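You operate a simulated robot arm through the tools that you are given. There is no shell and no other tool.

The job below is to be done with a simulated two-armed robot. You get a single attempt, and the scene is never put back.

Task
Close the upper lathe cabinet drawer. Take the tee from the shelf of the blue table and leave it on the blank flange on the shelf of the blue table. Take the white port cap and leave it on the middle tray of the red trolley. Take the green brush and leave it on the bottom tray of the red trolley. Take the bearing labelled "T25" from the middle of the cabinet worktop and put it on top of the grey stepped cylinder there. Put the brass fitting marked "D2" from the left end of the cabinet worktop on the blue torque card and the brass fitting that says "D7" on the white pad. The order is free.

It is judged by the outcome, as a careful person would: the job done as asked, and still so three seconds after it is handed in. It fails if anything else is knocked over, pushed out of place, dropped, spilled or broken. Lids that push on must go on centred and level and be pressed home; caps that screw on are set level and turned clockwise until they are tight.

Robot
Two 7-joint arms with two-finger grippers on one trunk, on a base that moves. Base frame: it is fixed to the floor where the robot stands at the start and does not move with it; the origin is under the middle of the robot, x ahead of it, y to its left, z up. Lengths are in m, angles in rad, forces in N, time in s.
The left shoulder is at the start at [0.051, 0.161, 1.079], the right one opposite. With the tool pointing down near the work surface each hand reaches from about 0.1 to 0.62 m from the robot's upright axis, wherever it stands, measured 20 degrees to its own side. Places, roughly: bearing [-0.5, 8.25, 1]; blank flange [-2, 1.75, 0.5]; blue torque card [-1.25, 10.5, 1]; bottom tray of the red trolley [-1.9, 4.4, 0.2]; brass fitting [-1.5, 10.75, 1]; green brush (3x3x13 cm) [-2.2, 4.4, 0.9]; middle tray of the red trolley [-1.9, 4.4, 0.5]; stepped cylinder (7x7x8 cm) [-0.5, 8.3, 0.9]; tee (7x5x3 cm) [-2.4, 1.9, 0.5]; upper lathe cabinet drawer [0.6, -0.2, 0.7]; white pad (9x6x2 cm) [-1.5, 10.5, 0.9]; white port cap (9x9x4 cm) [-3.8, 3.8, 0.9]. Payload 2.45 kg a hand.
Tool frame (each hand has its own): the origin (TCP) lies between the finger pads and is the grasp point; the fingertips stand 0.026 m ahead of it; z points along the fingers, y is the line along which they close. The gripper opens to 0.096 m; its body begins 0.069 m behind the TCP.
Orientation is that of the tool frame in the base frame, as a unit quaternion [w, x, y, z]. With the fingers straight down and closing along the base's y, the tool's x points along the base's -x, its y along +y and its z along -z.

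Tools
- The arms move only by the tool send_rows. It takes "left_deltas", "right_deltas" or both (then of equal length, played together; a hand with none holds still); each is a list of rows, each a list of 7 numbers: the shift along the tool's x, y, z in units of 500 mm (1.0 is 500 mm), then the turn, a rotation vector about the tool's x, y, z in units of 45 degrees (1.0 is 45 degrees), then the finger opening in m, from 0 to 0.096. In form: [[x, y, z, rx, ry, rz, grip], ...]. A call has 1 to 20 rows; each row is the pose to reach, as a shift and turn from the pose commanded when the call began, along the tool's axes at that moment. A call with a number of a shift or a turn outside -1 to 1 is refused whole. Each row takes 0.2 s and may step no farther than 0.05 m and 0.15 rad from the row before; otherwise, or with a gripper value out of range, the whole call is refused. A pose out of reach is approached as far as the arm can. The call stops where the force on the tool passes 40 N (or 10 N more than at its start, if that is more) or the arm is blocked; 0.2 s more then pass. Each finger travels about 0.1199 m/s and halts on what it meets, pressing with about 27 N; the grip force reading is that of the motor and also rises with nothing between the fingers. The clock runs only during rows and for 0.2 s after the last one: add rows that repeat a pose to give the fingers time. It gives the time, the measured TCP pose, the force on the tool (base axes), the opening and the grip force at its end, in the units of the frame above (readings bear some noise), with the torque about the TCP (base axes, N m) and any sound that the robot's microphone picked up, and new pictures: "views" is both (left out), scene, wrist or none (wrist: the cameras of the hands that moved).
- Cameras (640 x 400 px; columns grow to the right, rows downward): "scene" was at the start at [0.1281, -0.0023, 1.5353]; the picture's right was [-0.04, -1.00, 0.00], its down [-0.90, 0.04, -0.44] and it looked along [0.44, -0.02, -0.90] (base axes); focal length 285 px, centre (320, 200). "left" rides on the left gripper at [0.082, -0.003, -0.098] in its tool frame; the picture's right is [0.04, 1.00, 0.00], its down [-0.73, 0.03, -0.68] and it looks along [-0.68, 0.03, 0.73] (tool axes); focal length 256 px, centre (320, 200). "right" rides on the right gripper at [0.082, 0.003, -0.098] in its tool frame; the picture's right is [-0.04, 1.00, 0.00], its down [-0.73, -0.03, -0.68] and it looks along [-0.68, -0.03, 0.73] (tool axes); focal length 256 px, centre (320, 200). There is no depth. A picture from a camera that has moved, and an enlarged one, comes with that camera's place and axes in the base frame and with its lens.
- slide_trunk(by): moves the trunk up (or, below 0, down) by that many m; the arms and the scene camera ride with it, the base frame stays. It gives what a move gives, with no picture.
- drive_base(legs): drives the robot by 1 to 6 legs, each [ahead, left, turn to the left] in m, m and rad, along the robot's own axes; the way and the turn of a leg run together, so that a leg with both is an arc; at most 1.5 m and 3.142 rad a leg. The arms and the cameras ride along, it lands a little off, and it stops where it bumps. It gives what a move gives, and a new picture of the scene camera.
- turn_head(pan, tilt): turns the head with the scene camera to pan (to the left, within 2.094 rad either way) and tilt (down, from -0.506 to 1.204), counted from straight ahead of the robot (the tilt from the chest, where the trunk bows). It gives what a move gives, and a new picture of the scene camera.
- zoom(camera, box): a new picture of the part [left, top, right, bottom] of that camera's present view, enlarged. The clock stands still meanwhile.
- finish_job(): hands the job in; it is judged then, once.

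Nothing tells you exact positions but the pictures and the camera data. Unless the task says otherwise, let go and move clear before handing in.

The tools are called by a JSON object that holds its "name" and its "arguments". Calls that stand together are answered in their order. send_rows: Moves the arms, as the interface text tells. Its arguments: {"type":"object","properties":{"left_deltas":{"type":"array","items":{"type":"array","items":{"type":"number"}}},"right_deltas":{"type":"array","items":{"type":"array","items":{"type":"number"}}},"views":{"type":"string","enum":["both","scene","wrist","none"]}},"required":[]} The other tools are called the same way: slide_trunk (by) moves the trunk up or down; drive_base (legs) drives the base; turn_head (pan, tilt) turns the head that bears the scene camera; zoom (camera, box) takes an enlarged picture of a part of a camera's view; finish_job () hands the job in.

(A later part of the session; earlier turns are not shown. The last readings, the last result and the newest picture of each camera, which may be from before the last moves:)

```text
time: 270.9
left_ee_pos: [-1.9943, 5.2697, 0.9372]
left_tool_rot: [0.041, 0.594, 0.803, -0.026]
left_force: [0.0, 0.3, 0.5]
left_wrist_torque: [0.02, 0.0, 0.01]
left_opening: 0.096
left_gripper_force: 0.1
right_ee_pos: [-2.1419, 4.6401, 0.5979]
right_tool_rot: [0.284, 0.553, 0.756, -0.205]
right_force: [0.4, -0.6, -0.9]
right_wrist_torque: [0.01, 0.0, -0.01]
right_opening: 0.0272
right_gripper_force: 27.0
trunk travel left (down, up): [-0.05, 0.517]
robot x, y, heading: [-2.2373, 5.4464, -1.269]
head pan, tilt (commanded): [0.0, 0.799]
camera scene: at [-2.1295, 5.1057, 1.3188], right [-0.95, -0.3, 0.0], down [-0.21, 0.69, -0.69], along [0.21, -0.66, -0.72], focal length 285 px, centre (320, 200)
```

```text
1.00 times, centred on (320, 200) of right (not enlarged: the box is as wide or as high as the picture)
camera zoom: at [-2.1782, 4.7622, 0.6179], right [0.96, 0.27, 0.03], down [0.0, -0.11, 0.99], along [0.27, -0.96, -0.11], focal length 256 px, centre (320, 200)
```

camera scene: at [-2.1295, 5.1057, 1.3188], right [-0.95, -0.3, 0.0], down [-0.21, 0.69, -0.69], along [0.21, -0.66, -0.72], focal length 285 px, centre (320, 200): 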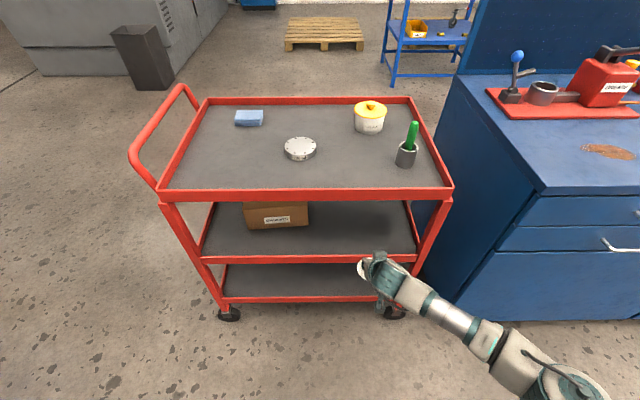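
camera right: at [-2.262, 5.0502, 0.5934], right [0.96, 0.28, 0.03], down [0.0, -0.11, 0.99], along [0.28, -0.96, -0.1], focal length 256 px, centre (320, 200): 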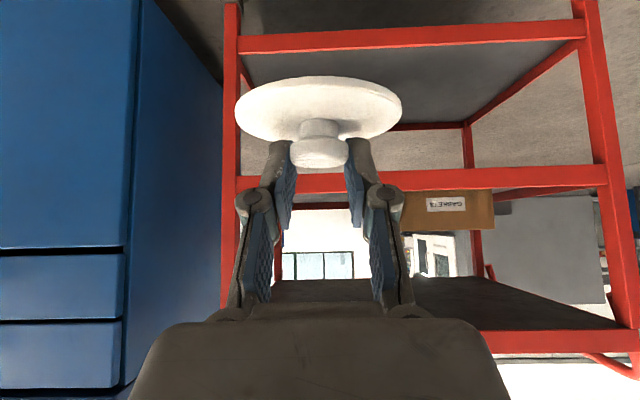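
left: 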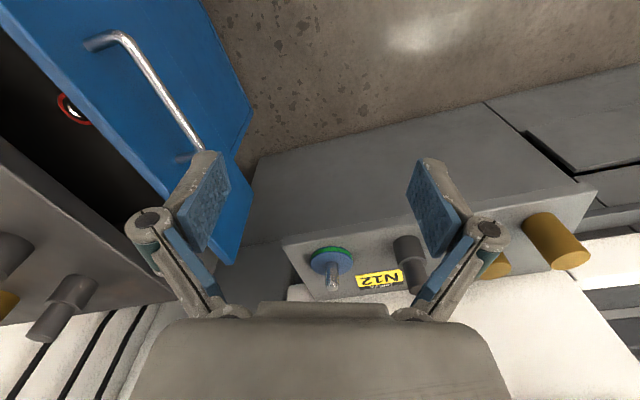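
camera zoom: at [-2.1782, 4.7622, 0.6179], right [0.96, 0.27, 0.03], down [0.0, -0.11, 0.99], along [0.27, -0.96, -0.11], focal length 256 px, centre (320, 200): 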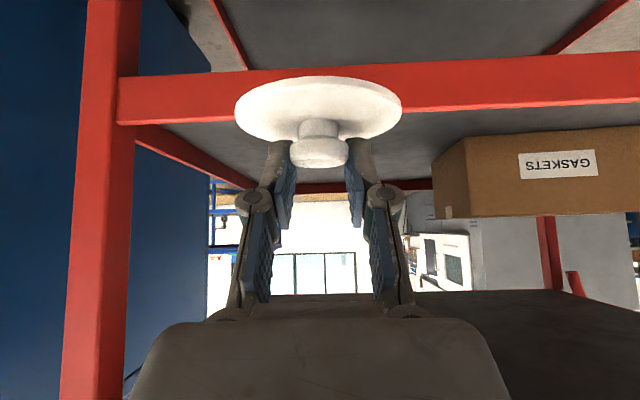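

{"name": "drive_base", "arguments": {"legs": [[0.153, 0, 0]]}}

{"name": "zoom", "arguments": {"camera": "right", "box": [0, 0, 640, 400]}}

```text
time: 272.3
left_ee_pos: [-1.9498, 5.1272, 0.9386]
left_tool_rot: [0.043, 0.594, 0.803, -0.027]
left_force: [-1.1, -1.1, -0.9]
left_wrist_torque: [0.03, 0.02, 0.0]
left_opening: 0.096
left_gripper_force: 0.0
right_ee_pos: [-2.0974, 4.4952, 0.601]
right_tool_rot: [0.287, 0.553, 0.754, -0.208]
right_force: [-0.4, 0.9, -1.9]
right_wrist_torque: [-0.02, -0.01, 0.01]
right_opening: 0.0276
right_gripper_force: 27.0
trunk travel left (down, up): [-0.05, 0.517]
robot x, y, heading: [-2.1868, 5.3031, -1.269]
head pan, tilt (commanded): [0.0, 0.799]
camera scene: at [-2.0831, 4.9589, 1.3187], right [-0.95, -0.3, 0.0], down [-0.22, 0.69, -0.69], along [0.21, -0.66, -0.72], focal length 285 px, centre (320, 200)
```

scene: 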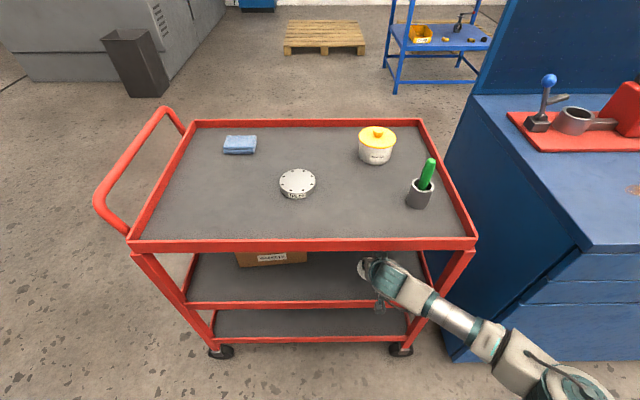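

```text
1.00 times, centred on (320, 200) of right (not enlarged: the box is as wide or as high as the picture)
camera zoom: at [-2.1331, 4.6183, 0.6215], right [0.96, 0.27, 0.03], down [0.0, -0.11, 0.99], along [0.27, -0.96, -0.1], focal length 256 px, centre (320, 200)
```

zoom: 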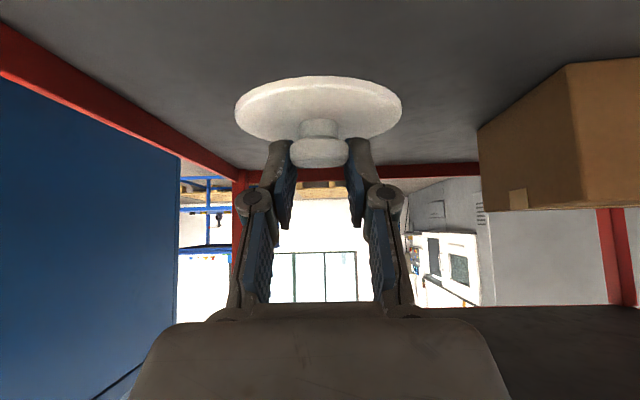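

{"name": "send_rows", "arguments": {"right_deltas": [[0.0197, 0, 0.0226, 0, 0, 0, 0.01], [0.0394, 0, 0.0452, 0, 0, 0, 0.01], [0.0525, 0, 0.0603, 0, 0, 0, 0.01], [0.0525, 0, 0.0603, 0, 0, 0, 0.01]], "views": "wrist"}}

```text
time: 273.3
left_ee_pos: [-1.9518, 5.1335, 0.9391]
left_tool_rot: [0.046, 0.594, 0.803, -0.03]
left_force: [0.7, 0.3, 0.5]
left_wrist_torque: [0.02, 0.0, 0.01]
left_opening: 0.0962
left_gripper_force: 0.2
right_ee_pos: [-2.0971, 4.5001, 0.5666]
right_tool_rot: [0.289, 0.552, 0.754, -0.209]
right_force: [1.1, 0.0, -0.4]
right_wrist_torque: [0.02, 0.01, -0.02]
right_opening: 0.0276
right_gripper_force: 26.6
trunk travel left (down, up): [-0.05, 0.517]
robot x, y, heading: [-2.1895, 5.3026, -1.27]
head pan, tilt (commanded): [0.0, 0.799]
camera right: at [-2.134, 4.6219, 0.5858], right [0.96, 0.27, 0.03], down [0.0, -0.1, 0.99], along [0.27, -0.96, -0.1], focal length 256 px, centre (320, 200)
```

right: 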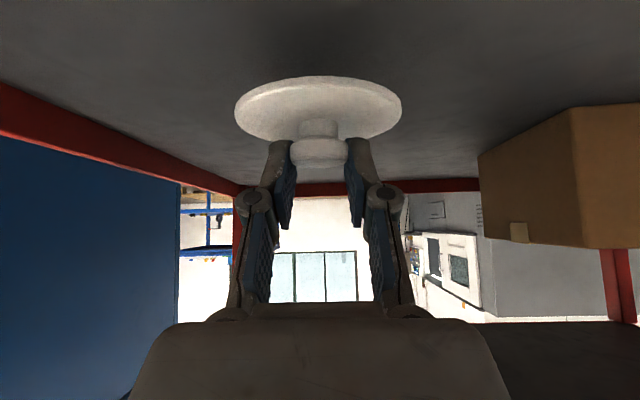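

{"name": "send_rows", "arguments": {"right_deltas": [[0.0052, 0, 0.006, 0, 0, 0, 0.01], [0.0105, 0, 0.0121, 0, 0, 0, 0.01], [0.0131, 0, 0.0151, 0, 0, 0, 0.01], [0.0131, 0, 0.0151, 0, 0, 0, 0.01]], "views": "wrist"}}

```text
time: 274.3
left_ee_pos: [-1.9519, 5.1331, 0.9398]
left_tool_rot: [0.046, 0.594, 0.803, -0.028]
left_force: [-0.4, -0.4, 0.3]
left_wrist_torque: [0.0, 0.01, -0.03]
left_opening: 0.096
left_gripper_force: 0.1
right_ee_pos: [-2.0975, 4.4999, 0.5559]
right_tool_rot: [0.288, 0.552, 0.754, -0.209]
right_force: [0.3, 0.4, -0.6]
right_wrist_torque: [0.01, 0.02, 0.01]
right_opening: 0.0275
right_gripper_force: 26.7
trunk travel left (down, up): [-0.05, 0.517]
robot x, y, heading: [-2.1884, 5.3047, -1.268]
head pan, tilt (commanded): [0.0, 0.799]
camera right: at [-2.1338, 4.6217, 0.5759], right [0.96, 0.27, 0.03], down [0.0, -0.1, 0.99], along [0.28, -0.96, -0.1], focal length 256 px, centre (320, 200)
```

right: 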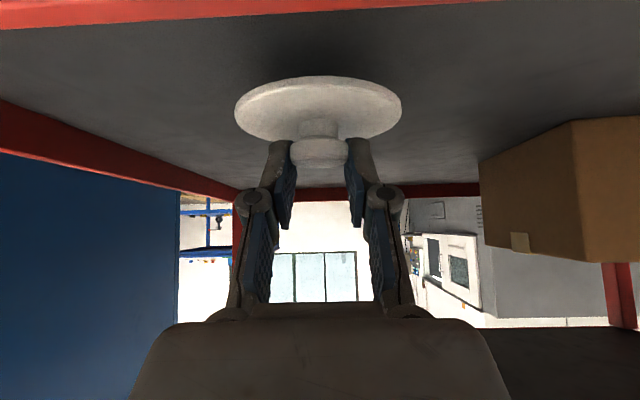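

{"name": "send_rows", "arguments": {"right_deltas": [[0.0052, 0, 0.006, 0, 0, 0, 0.01], [0.0105, 0, 0.0121, 0, 0, 0, 0.01], [0.0105, 0, 0.0121, 0, 0, 0, 0.01]], "views": "none"}}

```text
time: 275.1
left_ee_pos: [-1.9522, 5.1336, 0.9394]
left_tool_rot: [0.046, 0.594, 0.803, -0.029]
left_force: [-0.2, 0.5, 0.3]
left_wrist_torque: [0.0, -0.03, 0.0]
left_opening: 0.0957
left_gripper_force: 0.1
right_ee_pos: [-2.0972, 4.4989, 0.5485]
right_tool_rot: [0.289, 0.552, 0.754, -0.21]
right_force: [0.2, 0.4, -0.9]
right_wrist_torque: [-0.02, 0.0, -0.03]
right_opening: 0.0272
right_gripper_force: 27.1
trunk travel left (down, up): [-0.05, 0.517]
robot x, y, heading: [-2.1907, 5.3028, -1.268]
head pan, tilt (commanded): [0.0, 0.799]
```

{"name": "send_rows", "arguments": {"right_deltas": [[0.0052, 0, 0.006, 0, 0, 0, 0.01], [0.0105, 0, 0.0121, 0, 0, 0, 0.01], [0.0105, 0, 0.0121, 0, 0, 0, 0.01]], "views": "wrist"}}

```text
time: 275.9
left_ee_pos: [-1.9527, 5.1346, 0.9407]
left_tool_rot: [0.045, 0.594, 0.803, -0.03]
left_force: [0.2, -0.2, -0.1]
left_wrist_torque: [0.0, 0.0, 0.01]
left_opening: 0.0961
left_gripper_force: 0.2
right_ee_pos: [-2.0964, 4.4983, 0.543]
right_tool_rot: [0.29, 0.552, 0.753, -0.21]
right_force: [0.2, -0.4, 7.7]
right_wrist_torque: [-0.04, -0.04, -0.01]
right_opening: 0.0273
right_gripper_force: 26.5
trunk travel left (down, up): [-0.05, 0.517]
robot x, y, heading: [-2.1892, 5.3036, -1.27]
head pan, tilt (commanded): [0.0, 0.799]
camera right: at [-2.1331, 4.6207, 0.5621], right [0.96, 0.27, 0.03], down [0.0, -0.1, 1.0], along [0.28, -0.96, -0.09], focal length 256 px, centre (320, 200)
```

right: 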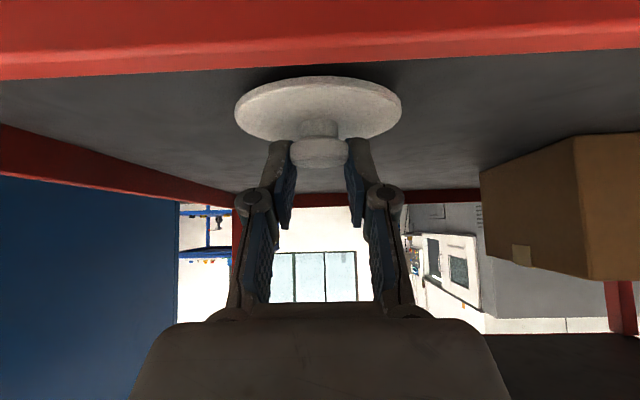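

The cap touched down on the tray (8 N). I'll open the fingers and withdraw.

{"name": "send_rows", "arguments": {"right_deltas": [[0, 0, 0, 0, 0, 0, 0.035], [0, 0, 0, 0, 0, 0, 0.05], [0, 0, 0, 0, 0, 0, 0.06], [0, 0, 0, 0, 0, 0, 0.06], [0, 0, -0.03, 0, 0, 0, 0.06], [0, 0, -0.08, 0, 0, 0, 0.06], [0, 0, -0.08, 0, 0, 0, 0.06]], "views": "wrist"}}

```text
time: 277.5
left_ee_pos: [-1.951, 5.133, 0.9399]
left_tool_rot: [0.045, 0.594, 0.803, -0.028]
left_force: [-0.4, -0.1, -0.1]
left_wrist_torque: [0.03, 0.02, 0.01]
left_opening: 0.096
left_gripper_force: 0.0
right_ee_pos: [-2.1058, 4.5243, 0.5693]
right_tool_rot: [0.288, 0.553, 0.753, -0.21]
right_force: [0.4, 0.1, 0.1]
right_wrist_torque: [0.01, 0.01, 0.0]
right_opening: 0.0601
right_gripper_force: 0.1
trunk travel left (down, up): [-0.05, 0.517]
robot x, y, heading: [-2.192, 5.2993, -1.265]
head pan, tilt (commanded): [0.0, 0.799]
camera right: at [-2.1418, 4.6462, 0.5894], right [0.96, 0.27, 0.03], down [0.0, -0.1, 0.99], along [0.27, -0.96, -0.1], focal length 256 px, centre (320, 200)
```

right: 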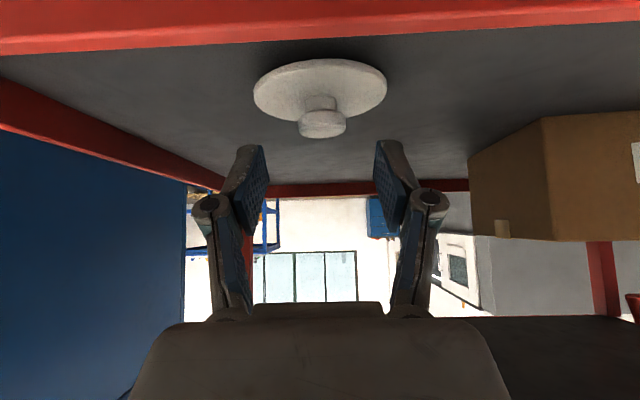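

{"name": "send_rows", "arguments": {"right_deltas": [[-0.0197, 0, -0.0226, 0, 0, 0, 0.06], [-0.0197, 0, -0.0226, 0, 0, 0, 0.06]], "views": "none"}}

{"name": "drive_base", "arguments": {"legs": [[-0.45, 0, 0]]}}

{"name": "slide_trunk", "arguments": {"by": 0.2}}

{"name": "zoom", "arguments": {"camera": "scene", "box": [160, 60, 480, 300]}}

```text
time: 278.1
left_ee_pos: [-1.9506, 5.1324, 0.9396]
left_tool_rot: [0.045, 0.594, 0.803, -0.028]
left_force: [0.9, 0.3, 0.3]
left_wrist_torque: [0.0, -0.01, 0.02]
left_opening: 0.096
left_gripper_force: 0.1
right_ee_pos: [-2.105, 4.5241, 0.5861]
right_tool_rot: [0.289, 0.552, 0.754, -0.209]
right_force: [0.3, -0.1, 0.2]
right_wrist_torque: [0.02, -0.02, 0.02]
right_opening: 0.06
right_gripper_force: 0.1
trunk travel left (down, up): [-0.05, 0.517]
robot x, y, heading: [-2.186, 5.3024, -1.27]
head pan, tilt (commanded): [0.0, 0.799]
```

```text
time: 280.8
left_ee_pos: [-2.0855, 5.5648, 0.9408]
left_tool_rot: [0.046, 0.595, 0.802, -0.028]
left_force: [0.6, 0.5, -0.1]
left_wrist_torque: [0.02, -0.03, 0.04]
left_opening: 0.0958
left_gripper_force: 0.1
right_ee_pos: [-2.2423, 4.9574, 0.5857]
right_tool_rot: [0.288, 0.553, 0.753, -0.21]
right_force: [0.2, -0.1, 0.5]
right_wrist_torque: [0.03, 0.01, 0.01]
right_opening: 0.0597
right_gripper_force: 0.1
trunk travel left (down, up): [-0.05, 0.517]
robot x, y, heading: [-2.324, 5.7395, -1.269]
head pan, tilt (commanded): [0.0, 0.799]
camera scene: at [-2.2189, 5.3932, 1.3193], right [-0.96, -0.29, 0.0], down [-0.21, 0.69, -0.69], along [0.2, -0.66, -0.72], focal length 285 px, centre (320, 200)
```

scene: 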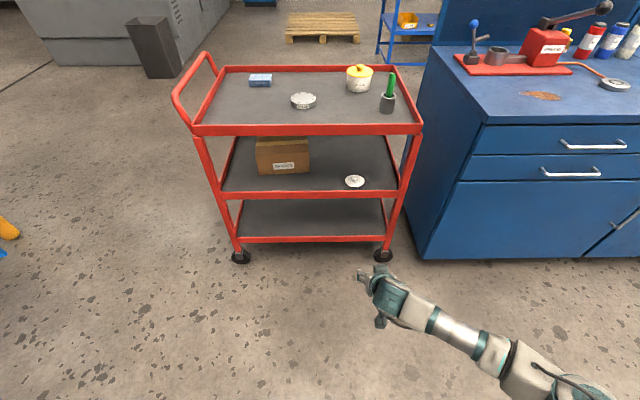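

```text
time: 283.0
left_ee_pos: [-2.0859, 5.5689, 1.1411]
left_tool_rot: [0.048, 0.595, 0.801, -0.031]
left_force: [0.4, -0.1, -0.4]
left_wrist_torque: [0.02, -0.01, 0.0]
left_opening: 0.0959
left_gripper_force: 0.0
right_ee_pos: [-2.244, 4.9587, 0.7874]
right_tool_rot: [0.29, 0.553, 0.752, -0.211]
right_force: [-1.0, 0.0, -0.1]
right_wrist_torque: [0.0, 0.02, 0.02]
right_opening: 0.0601
right_gripper_force: 0.1
trunk travel left (down, up): [-0.25, 0.317]
robot x, y, heading: [-2.3221, 5.7367, -1.27]
head pan, tilt (commanded): [0.0, 0.799]
```

```text
1.67 times, centred on (320, 180) of scene
camera zoom: at [-2.2806, 5.5955, 1.5572], right [-0.96, -0.29, 0.0], down [-0.21, 0.69, -0.69], along [0.2, -0.66, -0.72], focal length 475 px, centre (320, 233)
```

zoom: 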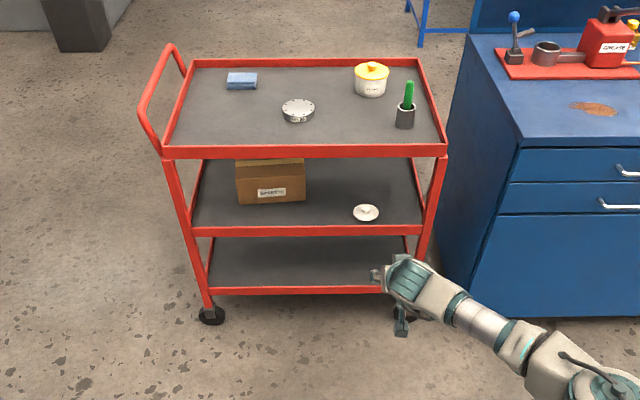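

The port cap is on the middle tray. Now the brush: it stands at about (-2.18,4.47). I'll raise the right hand, keeping its pitch, and approach it.

{"name": "send_rows", "arguments": {"right_deltas": [[-0.015, 0.0005, -0.084, 0, 0, 0, 0.06], [-0.03, 0.001, -0.168, 0, 0, 0, 0.06], [-0.045, 0.0015, -0.252, 0, 0, 0, 0.06], [-0.06, 0.002, -0.336, 0, 0, 0, 0.06]], "views": "none"}}

{"name": "drive_base", "arguments": {"legs": [[0.4, -0.08, 0]]}}

{"name": "zoom", "arguments": {"camera": "right", "box": [0, 0, 640, 400]}}

```text
time: 284.0
left_ee_pos: [-2.0868, 5.5707, 1.1415]
left_tool_rot: [0.048, 0.596, 0.801, -0.031]
left_force: [-0.4, 0.8, 0.0]
left_wrist_torque: [0.0, 0.03, -0.01]
left_opening: 0.0958
left_gripper_force: 0.1
right_ee_pos: [-2.2702, 5.0474, 0.9364]
right_tool_rot: [0.292, 0.552, 0.751, -0.212]
right_force: [0.0, 0.3, -0.3]
right_wrist_torque: [-0.02, -0.01, 0.01]
right_opening: 0.0599
right_gripper_force: 0.0
trunk travel left (down, up): [-0.25, 0.317]
robot x, y, heading: [-2.3247, 5.7356, -1.273]
head pan, tilt (commanded): [0.0, 0.799]
```

```text
time: 286.6
left_ee_pos: [-2.0468, 5.1618, 1.1423]
left_tool_rot: [0.047, 0.596, 0.801, -0.031]
left_force: [0.0, -0.4, 0.8]
left_wrist_torque: [-0.02, 0.0, 0.0]
left_opening: 0.0958
left_gripper_force: 0.0
right_ee_pos: [-2.2295, 4.638, 0.9356]
right_tool_rot: [0.291, 0.554, 0.751, -0.211]
right_force: [-0.3, 0.0, -1.3]
right_wrist_torque: [-0.03, 0.0, 0.0]
right_opening: 0.0599
right_gripper_force: 0.1
trunk travel left (down, up): [-0.25, 0.317]
robot x, y, heading: [-2.2828, 5.327, -1.278]
head pan, tilt (commanded): [0.0, 0.799]
camera scene: at [-2.2404, 5.188, 1.5575], right [-0.96, -0.29, 0.0], down [-0.21, 0.69, -0.69], along [0.2, -0.66, -0.72], focal length 285 px, centre (320, 200)
```

scene: 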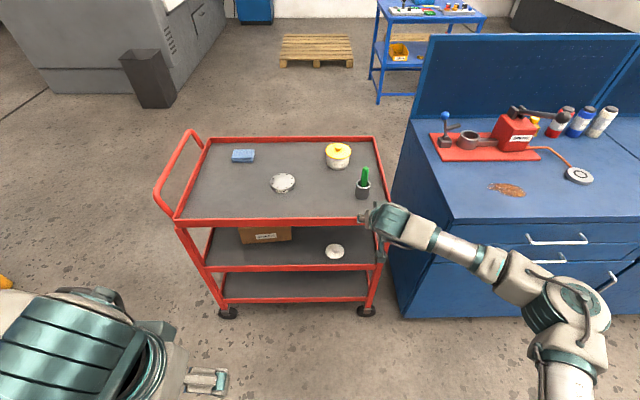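

```text
1.00 times, centred on (320, 200) of right (not enlarged: the box is as wide or as high as the picture)
camera zoom: at [-2.2657, 4.7594, 0.9534], right [0.96, 0.27, 0.03], down [0.0, -0.09, 1.0], along [0.27, -0.96, -0.09], focal length 256 px, centre (320, 200)
```

zoom: 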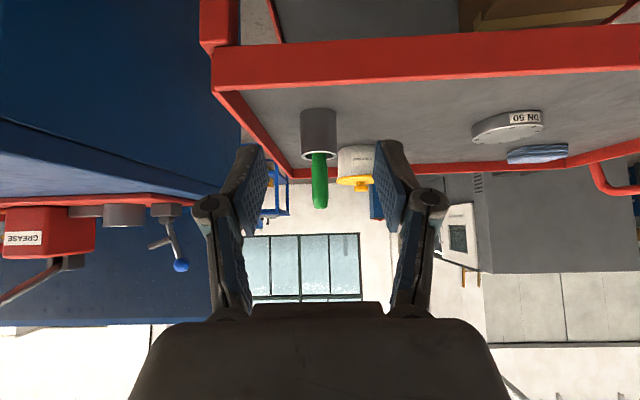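

{"name": "drive_base", "arguments": {"legs": [[0.15, 0, 0]]}}

{"name": "send_rows", "arguments": {"right_deltas": [[0.0195, 0, 0.0217, 0, 0, 0, 0.06], [0.0195, 0, 0.0217, 0, 0, 0, 0.06], [0.0195, 0, 0.0217, 0, 0, 0, 0.06]], "views": "both"}}

```text
time: 287.9
left_ee_pos: [-2.0041, 5.0226, 1.1415]
left_tool_rot: [0.049, 0.597, 0.8, -0.032]
left_force: [0.5, -0.5, -0.4]
left_wrist_torque: [0.05, 0.04, 0.0]
left_opening: 0.0958
left_gripper_force: 0.0
right_ee_pos: [-2.19, 4.4979, 0.9374]
right_tool_rot: [0.291, 0.554, 0.751, -0.213]
right_force: [0.3, 0.4, 0.2]
right_wrist_torque: [-0.01, 0.03, 0.01]
right_opening: 0.06
right_gripper_force: 0.1
trunk travel left (down, up): [-0.25, 0.317]
robot x, y, heading: [-2.2372, 5.1853, -1.276]
head pan, tilt (commanded): [0.0, 0.799]
camera scene: at [-2.1979, 5.0467, 1.5577], right [-0.96, -0.29, 0.0], down [-0.21, 0.69, -0.69], along [0.2, -0.66, -0.72], focal length 285 px, centre (320, 200)
```

scene: 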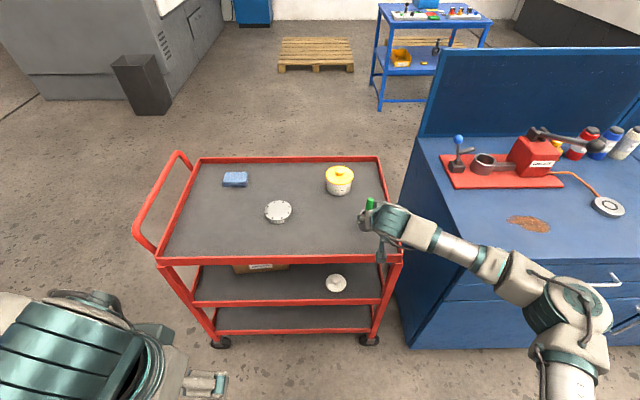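

```text
time: 288.7
left_ee_pos: [-2.0048, 5.025, 1.1426]
left_tool_rot: [0.05, 0.597, 0.8, -0.032]
left_force: [0.1, 0.8, -0.4]
left_wrist_torque: [0.02, -0.03, 0.02]
left_opening: 0.0959
left_gripper_force: 0.1
right_ee_pos: [-2.1889, 4.5005, 0.9237]
right_tool_rot: [0.293, 0.554, 0.75, -0.214]
right_force: [0.1, 0.1, 0.1]
right_wrist_torque: [-0.04, 0.03, -0.01]
right_opening: 0.06
right_gripper_force: 0.0
trunk travel left (down, up): [-0.25, 0.317]
robot x, y, heading: [-2.234, 5.1873, -1.272]
head pan, tilt (commanded): [0.0, 0.799]
camera scene: at [-2.1976, 5.0458, 1.5575], right [-0.96, -0.29, 0.0], down [-0.21, 0.69, -0.69], along [0.2, -0.66, -0.72], focal length 285 px, centre (320, 200)
camera right: at [-2.2248, 4.6227, 0.9423], right [0.96, 0.27, 0.03], down [-0.01, -0.09, 1.0], along [0.27, -0.96, -0.08], focal length 256 px, centre (320, 200)
```

scene: 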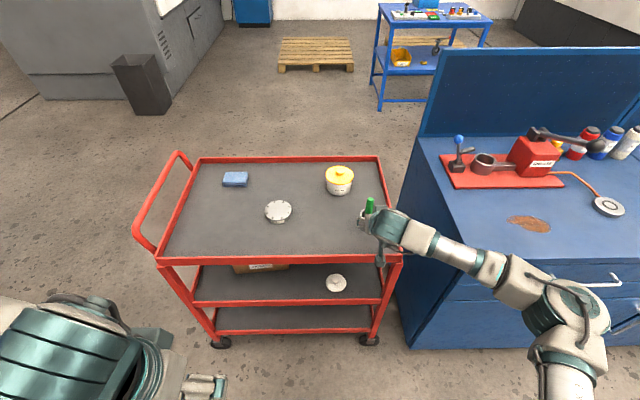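
right: 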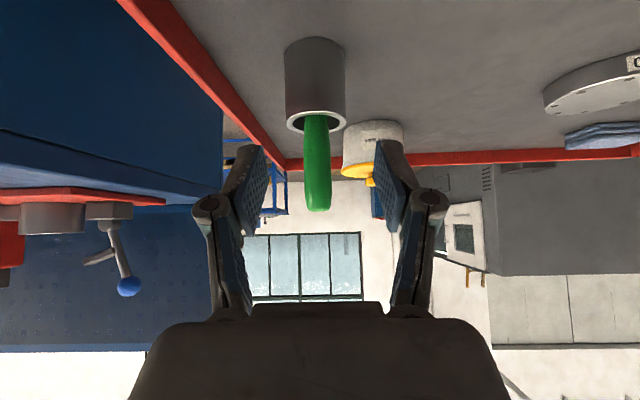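

{"name": "send_rows", "arguments": {"right_deltas": [[-0.0119, -0.002, 0.0107, 0, 0, 0, 0.06], [-0.0238, -0.004, 0.0214, 0, 0, 0, 0.06], [-0.0238, -0.004, 0.0214, 0, 0, 0, 0.06]], "views": "wrist"}}

```text
time: 289.5
left_ee_pos: [-2.0051, 5.0246, 1.1427]
left_tool_rot: [0.05, 0.597, 0.8, -0.032]
left_force: [-0.4, -0.1, 0.4]
left_wrist_torque: [-0.02, 0.0, 0.01]
left_opening: 0.0958
left_gripper_force: 0.0
right_ee_pos: [-2.1871, 4.484, 0.9247]
right_tool_rot: [0.293, 0.554, 0.75, -0.214]
right_force: [0.5, -0.6, 1.0]
right_wrist_torque: [-0.03, 0.0, -0.02]
right_opening: 0.0597
right_gripper_force: 0.1
trunk travel left (down, up): [-0.25, 0.317]
robot x, y, heading: [-2.2403, 5.1829, -1.275]
head pan, tilt (commanded): [0.0, 0.799]
camera right: at [-2.2221, 4.6065, 0.9428], right [0.96, 0.27, 0.03], down [-0.01, -0.09, 1.0], along [0.27, -0.96, -0.08], focal length 256 px, centre (320, 200)
```

right: 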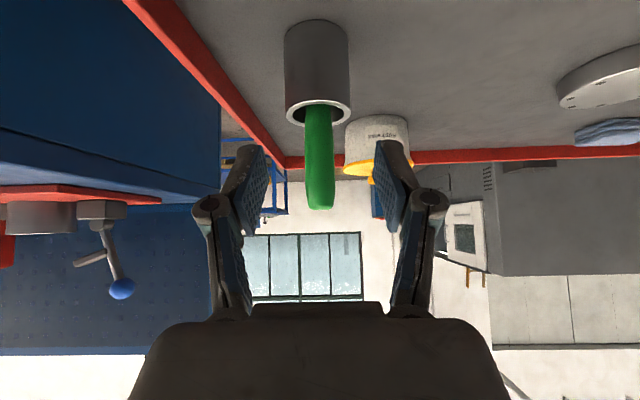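

{"name": "send_rows", "arguments": {"right_deltas": [[-0.006, -0.002, 0.0054, 0, 0, 0, 0.045], [-0.006, -0.002, 0.0054, 0, 0, 0, 0.03], [-0.006, -0.002, 0.0054, 0, 0, 0, 0.015], [-0.006, -0.002, 0.0054, 0, 0, 0, 0.0], [-0.006, -0.002, 0.0054, 0, 0, 0, 0.0], [-0.006, -0.002, 0.0054, 0, 0, 0, 0.0]], "views": "wrist"}}

```text
time: 290.9
left_ee_pos: [-2.0049, 5.0246, 1.1436]
left_tool_rot: [0.05, 0.596, 0.801, -0.032]
left_force: [-0.5, 0.4, 0.7]
left_wrist_torque: [0.02, -0.01, -0.02]
left_opening: 0.0958
left_gripper_force: 0.0
right_ee_pos: [-2.1851, 4.4797, 0.9247]
right_tool_rot: [0.293, 0.553, 0.75, -0.213]
right_force: [0.2, 0.1, -0.5]
right_wrist_torque: [-0.01, 0.0, -0.01]
right_opening: 0.0
right_gripper_force: 26.6
trunk travel left (down, up): [-0.25, 0.317]
robot x, y, heading: [-2.2375, 5.1853, -1.275]
head pan, tilt (commanded): [0.0, 0.799]
camera right: at [-2.2217, 4.6024, 0.9423], right [0.96, 0.27, 0.03], down [-0.01, -0.09, 1.0], along [0.27, -0.96, -0.08], focal length 256 px, centre (320, 200)
```

right: 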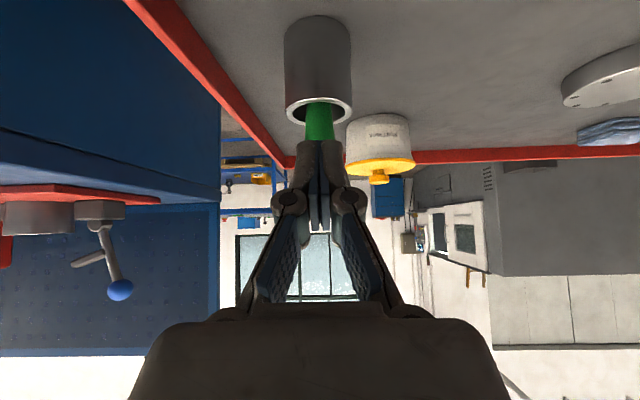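

The fingers closed just short of the brush. I'll reopen and advance 2.5 cm.

{"name": "send_rows", "arguments": {"right_deltas": [[0, 0, 0, 0, 0, 0, 0.03], [0, 0, 0, 0, 0, 0, 0.06], [0, 0, 0, 0, 0, 0, 0.06], [-0.0186, 0, 0.0168, 0, 0, 0, 0.06], [-0.0371, 0, 0.0335, 0, 0, 0, 0.06], [-0.0371, 0, 0.0335, 0, 0, 0, 0.06]], "views": "both"}}

```text
time: 292.3
left_ee_pos: [-2.0045, 5.0252, 1.1435]
left_tool_rot: [0.05, 0.596, 0.8, -0.033]
left_force: [0.5, -0.4, -0.7]
left_wrist_torque: [0.01, 0.01, -0.03]
left_opening: 0.0962
left_gripper_force: 0.0
right_ee_pos: [-2.1781, 4.4562, 0.9251]
right_tool_rot: [0.293, 0.554, 0.75, -0.213]
right_force: [-0.3, -0.6, -0.2]
right_wrist_torque: [0.02, -0.01, 0.01]
right_opening: 0.0605
right_gripper_force: 0.2
trunk travel left (down, up): [-0.25, 0.317]
robot x, y, heading: [-2.2388, 5.1814, -1.278]
head pan, tilt (commanded): [0.0, 0.799]
camera scene: at [-2.1974, 5.0457, 1.5575], right [-0.96, -0.29, 0.0], down [-0.21, 0.69, -0.69], along [0.2, -0.66, -0.72], focal length 285 px, centre (320, 200)
camera right: at [-2.2139, 4.5784, 0.9432], right [0.96, 0.27, 0.03], down [-0.01, -0.09, 1.0], along [0.27, -0.96, -0.08], focal length 256 px, centre (320, 200)
```

scene: 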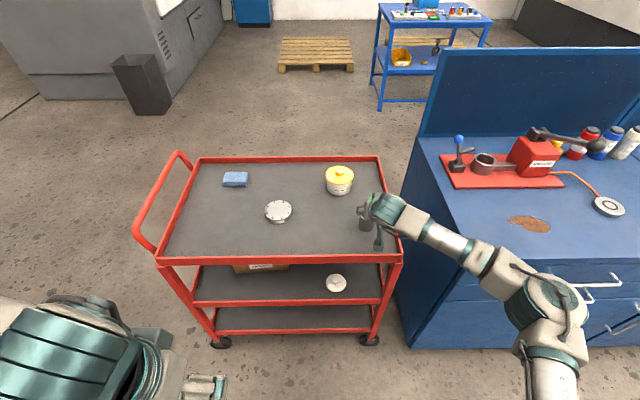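
right: 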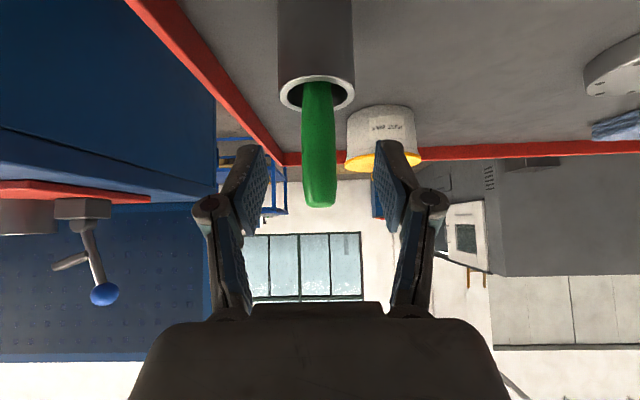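

{"name": "send_rows", "arguments": {"right_deltas": [[0.0134, -0.002, -0.012, 0, 0, 0, 0.06], [0.0134, -0.002, -0.012, 0, 0, 0, 0.045], [0.0134, -0.002, -0.012, 0, 0, 0, 0.03], [0.0134, -0.002, -0.012, 0, 0, 0, 0.015], [0.0134, -0.002, -0.012, 0, 0, 0, 0.0], [0.0134, -0.002, -0.012, 0, 0, 0, 0.0], [0.0134, -0.002, -0.012, 0, 0, 0, 0.0]], "views": "wrist"}}

```text
time: 293.9
left_ee_pos: [-2.0044, 5.0236, 1.1425]
left_tool_rot: [0.05, 0.596, 0.801, -0.032]
left_force: [-0.2, 0.4, -0.2]
left_wrist_torque: [-0.03, -0.02, -0.01]
left_opening: 0.0958
left_gripper_force: 0.1
right_ee_pos: [-2.1827, 4.4641, 0.9258]
right_tool_rot: [0.292, 0.554, 0.75, -0.213]
right_force: [-0.5, 0.6, 0.3]
right_wrist_torque: [0.02, -0.04, -0.02]
right_opening: 0.0
right_gripper_force: 26.8
trunk travel left (down, up): [-0.25, 0.317]
robot x, y, heading: [-2.238, 5.1863, -1.274]
head pan, tilt (commanded): [0.0, 0.799]
camera right: at [-2.218, 4.5865, 0.9428], right [0.96, 0.27, 0.03], down [-0.01, -0.09, 1.0], along [0.27, -0.96, -0.08], focal length 256 px, centre (320, 200)
```

right: 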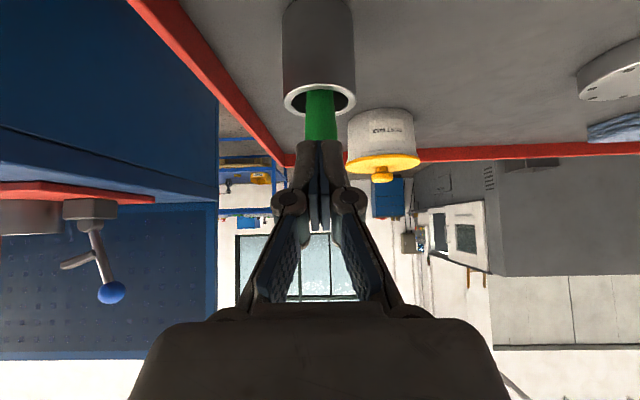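

{"name": "send_rows", "arguments": {"right_deltas": [[0, 0, 0, 0, 0, 0, 0.03], [0, 0, 0, 0, 0, 0, 0.06], [0, 0, 0, 0, 0, 0, 0.06], [-0.014, 0, 0.0126, 0, 0, 0, 0.06], [-0.0267, -0.002, 0.024, 0, 0, 0, 0.06], [-0.0267, -0.002, 0.024, 0, 0, 0, 0.06]], "views": "wrist"}}

```text
time: 295.3
left_ee_pos: [-2.0058, 5.0252, 1.1427]
left_tool_rot: [0.05, 0.597, 0.8, -0.032]
left_force: [-0.3, 0.3, -0.1]
left_wrist_torque: [-0.02, 0.02, -0.02]
left_opening: 0.096
left_gripper_force: 0.2
right_ee_pos: [-2.1777, 4.4463, 0.9262]
right_tool_rot: [0.293, 0.554, 0.749, -0.214]
right_force: [-0.1, -0.2, -0.1]
right_wrist_torque: [0.02, -0.04, 0.01]
right_opening: 0.0598
right_gripper_force: 0.1
trunk travel left (down, up): [-0.25, 0.317]
robot x, y, heading: [-2.2412, 5.1871, -1.273]
head pan, tilt (commanded): [0.0, 0.799]
camera right: at [-2.2135, 4.5695, 0.943], right [0.96, 0.27, 0.03], down [-0.01, -0.09, 1.0], along [0.27, -0.96, -0.08], focal length 256 px, centre (320, 200)
```

right: 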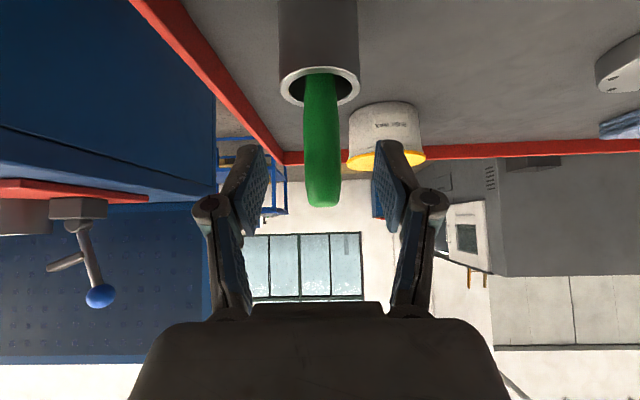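

{"name": "send_rows", "arguments": {"right_deltas": [[0.003, 0, -0.003, 0, 0, 0, 0.05], [0.003, 0, -0.003, 0, 0, 0, 0.035], [0.003, 0, -0.003, 0, 0, 0, 0.015], [0.003, 0, -0.003, 0, 0, 0, 0.005], [0.003, 0, -0.003, 0, 0, 0, 0.005], [0.003, 0, -0.003, 0, 0, 0, 0.005]], "views": "wrist"}}

```text
time: 296.7
left_ee_pos: [-2.0058, 5.0251, 1.1434]
left_tool_rot: [0.05, 0.596, 0.801, -0.031]
left_force: [0.2, 0.4, 0.8]
left_wrist_torque: [-0.01, 0.01, 0.01]
left_opening: 0.096
left_gripper_force: 0.1
right_ee_pos: [-2.1788, 4.4491, 0.9243]
right_tool_rot: [0.293, 0.554, 0.749, -0.214]
right_force: [-0.6, -1.2, 0.6]
right_wrist_torque: [-0.02, -0.01, 0.01]
right_opening: 0.0047
right_gripper_force: 0.0
trunk travel left (down, up): [-0.25, 0.317]
robot x, y, heading: [-2.2389, 5.1853, -1.271]
head pan, tilt (commanded): [0.0, 0.799]
camera right: at [-2.214, 4.5713, 0.943], right [0.96, 0.27, 0.03], down [-0.01, -0.09, 1.0], along [0.27, -0.96, -0.08], focal length 256 px, centre (320, 200)
```

right: 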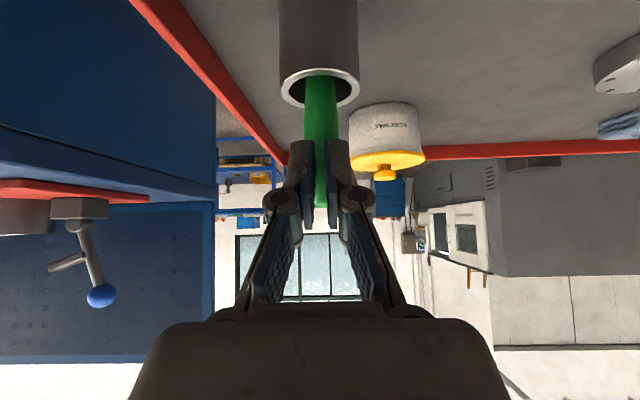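

Still just in front of the brush. I'll open, advance another 2.5 cm, and check from the scene camera.

{"name": "send_rows", "arguments": {"right_deltas": [[0, 0, 0, 0, 0, 0, 0.03], [0, 0, 0, 0, 0, 0, 0.06], [0, 0, 0, 0, 0, 0, 0.06], [-0.0186, -0.002, 0.0168, 0, 0, 0, 0.06], [-0.0371, -0.003, 0.0335, 0, 0, 0, 0.06], [-0.0371, -0.003, 0.0335, 0, 0, 0, 0.06]], "views": "both"}}

{"name": "zoom", "arguments": {"camera": "scene", "box": [320, 160, 440, 260]}}

```text
time: 298.1
left_ee_pos: [-2.0061, 5.0252, 1.1437]
left_tool_rot: [0.05, 0.596, 0.801, -0.032]
left_force: [0.0, 1.1, -0.1]
left_wrist_torque: [-0.01, 0.0, -0.01]
left_opening: 0.0957
left_gripper_force: 0.2
right_ee_pos: [-2.1723, 4.4255, 0.9258]
right_tool_rot: [0.293, 0.553, 0.751, -0.213]
right_force: [0.0, 0.5, -0.7]
right_wrist_torque: [-0.01, -0.03, 0.04]
right_opening: 0.0601
right_gripper_force: 0.0
trunk travel left (down, up): [-0.25, 0.317]
robot x, y, heading: [-2.2388, 5.1876, -1.275]
head pan, tilt (commanded): [0.0, 0.799]
camera scene: at [-2.1973, 5.0456, 1.5575], right [-0.96, -0.29, 0.0], down [-0.21, 0.69, -0.69], along [0.2, -0.66, -0.72], focal length 285 px, centre (320, 200)
camera right: at [-2.2077, 4.5469, 0.9438], right [0.96, 0.27, 0.03], down [-0.01, -0.09, 1.0], along [0.27, -0.96, -0.08], focal length 256 px, centre (320, 200)
```

scene: 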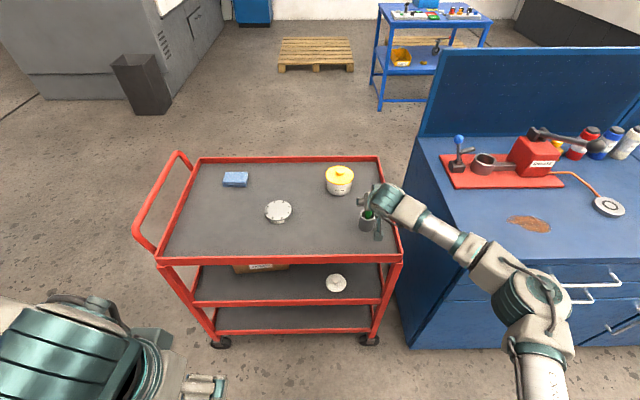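
right: 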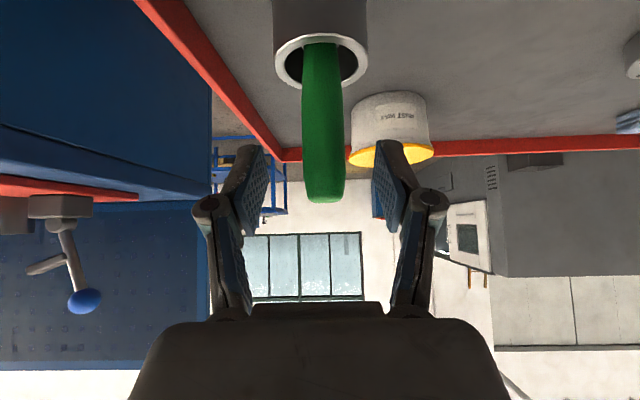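

```text
4.00 times, centred on (380, 210) of scene
camera zoom: at [-2.1973, 5.0456, 1.5575], right [-0.96, -0.29, 0.0], down [-0.21, 0.69, -0.69], along [0.2, -0.66, -0.72], focal length 1141 px, centre (80, 160)
```

zoom: 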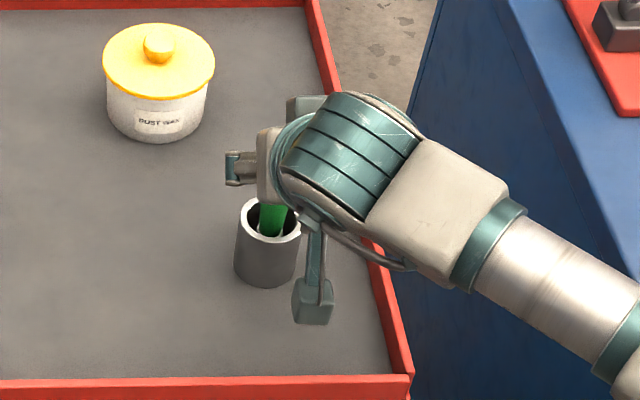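

{"name": "send_rows", "arguments": {"right_deltas": [[0, 0, 0, 0, 0, 0, 0.05], [0, 0, 0, 0, 0, 0, 0.035], [0, 0, 0, 0, 0, 0, 0.015], [0, 0, 0, 0, 0, 0, 0.005], [0, 0, 0, 0, 0, 0, 0.0], [0, 0, 0, 0, 0, 0, 0.0]], "views": "wrist"}}

```text
time: 299.5
left_ee_pos: [-2.0058, 5.0245, 1.1426]
left_tool_rot: [0.049, 0.596, 0.801, -0.033]
left_force: [-1.0, -0.1, -0.5]
left_wrist_torque: [0.02, 0.01, -0.02]
left_opening: 0.0962
left_gripper_force: 0.0
right_ee_pos: [-2.1725, 4.4249, 0.9262]
right_tool_rot: [0.293, 0.553, 0.75, -0.213]
right_force: [0.2, -0.5, 1.5]
right_wrist_torque: [-0.02, -0.01, 0.01]
right_opening: 0.0211
right_gripper_force: 26.9
trunk travel left (down, up): [-0.25, 0.317]
robot x, y, heading: [-2.2402, 5.1843, -1.272]
head pan, tilt (commanded): [0.0, 0.799]
camera right: at [-2.2077, 4.5468, 0.9437], right [0.96, 0.27, 0.03], down [-0.01, -0.09, 1.0], along [0.27, -0.96, -0.08], focal length 256 px, centre (320, 200)
```

right: 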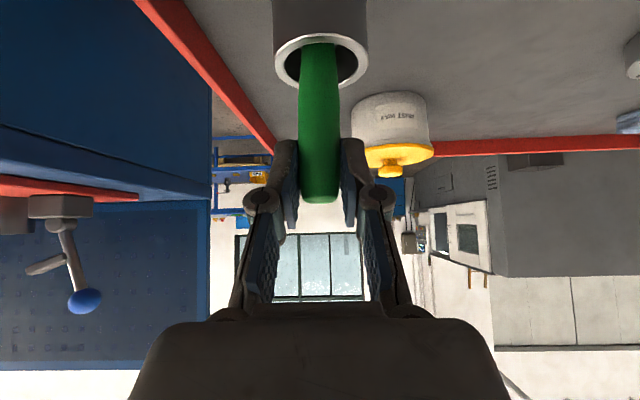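

The brush is gripped (2.1 cm handle, full force). I'll lift it straight up out of its holder.

{"name": "send_rows", "arguments": {"right_deltas": [[-0.0134, 0, -0.0149, 0, 0, 0, 0.0], [-0.0402, 0, -0.0446, 0, 0, 0, 0.0], [-0.067, 0, -0.0743, 0, 0, 0, 0.0], [-0.0938, 0, -0.104, 0, 0, 0, 0.0], [-0.1206, 0, -0.1337, 0, 0, 0, 0.0], [-0.1474, 0, -0.1634, 0, 0, 0, 0.0], [-0.1742, 0, -0.1931, 0, 0, 0, 0.0]], "views": "both"}}

```text
time: 301.1
left_ee_pos: [-2.0038, 5.0264, 1.1413]
left_tool_rot: [0.05, 0.597, 0.8, -0.033]
left_force: [-0.2, 0.4, -0.3]
left_wrist_torque: [-0.02, 0.01, -0.05]
left_opening: 0.0963
left_gripper_force: 0.1
right_ee_pos: [-2.174, 4.424, 1.0555]
right_tool_rot: [0.293, 0.553, 0.75, -0.214]
right_force: [0.4, -0.5, -0.2]
right_wrist_torque: [0.03, 0.0, 0.02]
right_opening: 0.0212
right_gripper_force: 27.5
trunk travel left (down, up): [-0.25, 0.317]
robot x, y, heading: [-2.2387, 5.1856, -1.27]
head pan, tilt (commanded): [0.0, 0.799]
camera scene: at [-2.1969, 5.0459, 1.5575], right [-0.96, -0.29, 0.0], down [-0.21, 0.69, -0.69], along [0.2, -0.66, -0.72], focal length 285 px, centre (320, 200)
camera right: at [-2.2087, 4.5471, 1.0739], right [0.96, 0.27, 0.03], down [-0.01, -0.09, 1.0], along [0.27, -0.96, -0.08], focal length 256 px, centre (320, 200)
```

scene: 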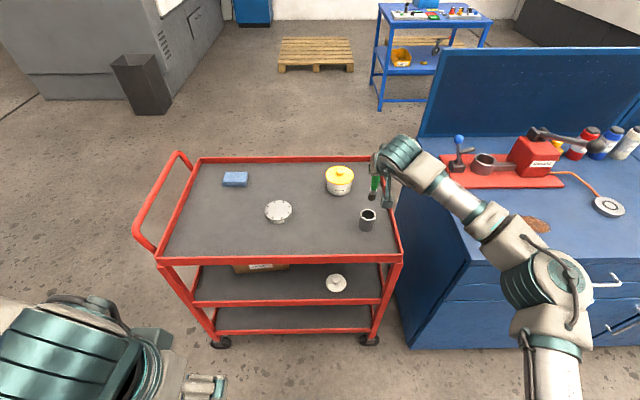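
right: 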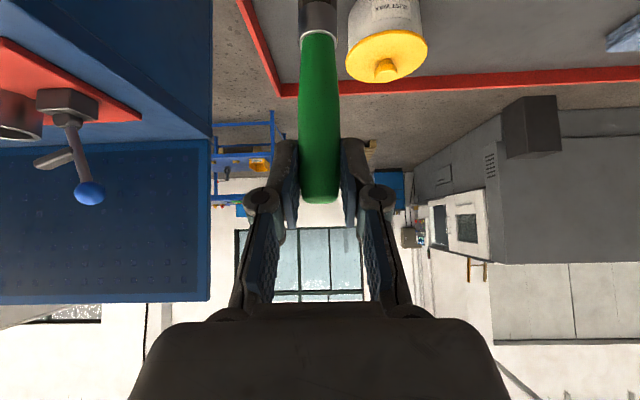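

The brush is out and its holder stands undisturbed. I'll back away to open floor and then try turning the hand over about its axis.

{"name": "drive_base", "arguments": {"legs": [[-0.5, 0, 0]]}}

{"name": "send_rows", "arguments": {"right_deltas": [[0, 0, 0, 0, 0, 0.19, 0.0], [0, 0, 0, 0, 0, 0.38, 0.0], [0, 0, 0, 0, 0, 0.57, 0.0], [0, 0, 0, 0, 0, 0.76, 0.0], [0, 0, 0, 0, 0, 0.95, 0.0], [0, 0, 0, 0, 0, 1.0, 0.0]], "views": "none"}}

```text
time: 304.1
left_ee_pos: [-2.15, 5.5009, 1.1426]
left_tool_rot: [0.05, 0.597, 0.8, -0.032]
left_force: [0.7, 0.1, 0.4]
left_wrist_torque: [-0.02, 0.01, 0.01]
left_opening: 0.0961
left_gripper_force: 0.0
right_ee_pos: [-2.3206, 4.9002, 1.0563]
right_tool_rot: [0.292, 0.554, 0.749, -0.214]
right_force: [-0.7, 0.3, -0.7]
right_wrist_torque: [-0.05, 0.02, 0.02]
right_opening: 0.0209
right_gripper_force: 26.6
trunk travel left (down, up): [-0.25, 0.317]
robot x, y, heading: [-2.3831, 5.6579, -1.278]
head pan, tilt (commanded): [0.0, 0.799]
camera scene: at [-2.342, 5.5214, 1.5573], right [-0.96, -0.29, 0.0], down [-0.21, 0.69, -0.69], along [0.2, -0.66, -0.72], focal length 285 px, centre (320, 200)
```

scene: 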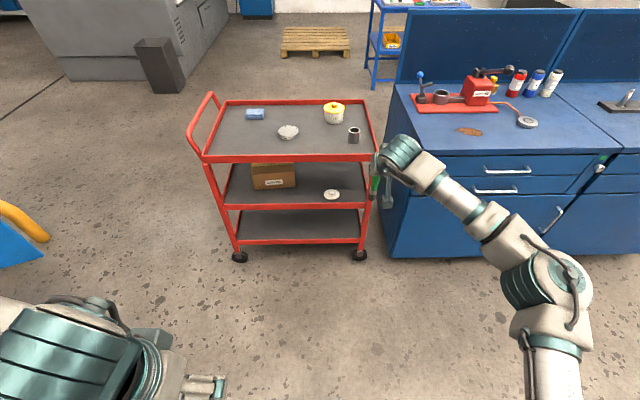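

```text
time: 305.4
left_ee_pos: [-2.1511, 5.505, 1.1445]
left_tool_rot: [0.051, 0.598, 0.799, -0.034]
left_force: [0.6, -0.1, 0.2]
left_wrist_torque: [0.01, 0.01, -0.04]
left_opening: 0.0963
left_gripper_force: 0.1
right_ee_pos: [-2.3207, 4.9036, 1.0585]
right_tool_rot: [0.354, 0.799, 0.479, -0.085]
right_force: [-0.6, -0.1, -1.3]
right_wrist_torque: [-0.03, 0.03, 0.02]
right_opening: 0.0208
right_gripper_force: 27.0
trunk travel left (down, up): [-0.25, 0.317]
robot x, y, heading: [-2.3822, 5.6647, -1.276]
head pan, tilt (commanded): [0.0, 0.799]
```

{"name": "send_rows", "arguments": {"right_deltas": [[0, 0, 0, 0, 0, 0.19, 0.0], [0, 0, 0, 0, 0, 0.38, 0.0], [0, 0, 0, 0, 0, 0.57, 0.0], [0, 0, 0, 0, 0, 0.76, 0.0], [0, 0, 0, 0, 0, 0.95, 0.0], [0, 0, 0, 0, 0, 1.0, 0.0]], "views": "none"}}

{"name": "send_rows", "arguments": {"right_deltas": [[0, 0, 0, 0, 0, 0.19, 0.0], [0, 0, 0, 0, 0, 0.38, 0.0], [0, 0, 0, 0, 0, 0.57, 0.0], [0, 0, 0, 0, 0, 0.76, 0.0], [0, 0, 0, 0, 0, 0.95, 0.0], [0, 0, 0, 0, 0, 1.0, 0.0]], "views": "scene"}}

```text
time: 306.9
left_ee_pos: [-2.1514, 5.5038, 1.144]
left_tool_rot: [0.051, 0.597, 0.8, -0.033]
left_force: [0.2, 0.0, -0.3]
left_wrist_torque: [0.01, 0.0, -0.03]
left_opening: 0.0961
left_gripper_force: 0.0
right_ee_pos: [-2.3207, 4.9031, 1.0578]
right_tool_rot: [0.361, 0.921, 0.138, 0.056]
right_force: [0.0, 0.7, -0.8]
right_wrist_torque: [0.02, 0.02, 0.02]
right_opening: 0.0212
right_gripper_force: 27.4
trunk travel left (down, up): [-0.25, 0.317]
robot x, y, heading: [-2.3828, 5.6629, -1.278]
head pan, tilt (commanded): [0.0, 0.799]
```

```text
time: 308.2
left_ee_pos: [-2.1514, 5.5051, 1.1438]
left_tool_rot: [0.053, 0.597, 0.8, -0.033]
left_force: [-0.2, -0.1, -0.9]
left_wrist_torque: [0.0, -0.02, -0.01]
left_opening: 0.096
left_gripper_force: 0.0
right_ee_pos: [-2.3221, 4.9046, 1.0591]
right_tool_rot: [0.312, 0.903, -0.226, 0.19]
right_force: [-0.3, 0.5, 0.0]
right_wrist_torque: [0.03, 0.06, 0.02]
right_opening: 0.0207
right_gripper_force: 26.4
trunk travel left (down, up): [-0.25, 0.317]
robot x, y, heading: [-2.3891, 5.6622, -1.27]
head pan, tilt (commanded): [0.0, 0.799]
camera scene: at [-2.3421, 5.5217, 1.5574], right [-0.96, -0.29, 0.0], down [-0.21, 0.69, -0.69], along [0.2, -0.66, -0.72], focal length 285 px, centre (320, 200)
```

scene: 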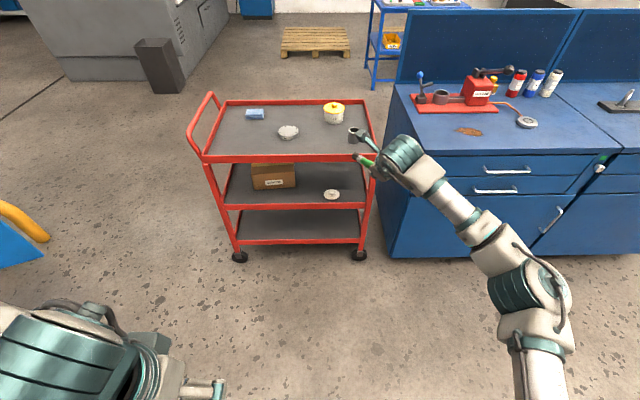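

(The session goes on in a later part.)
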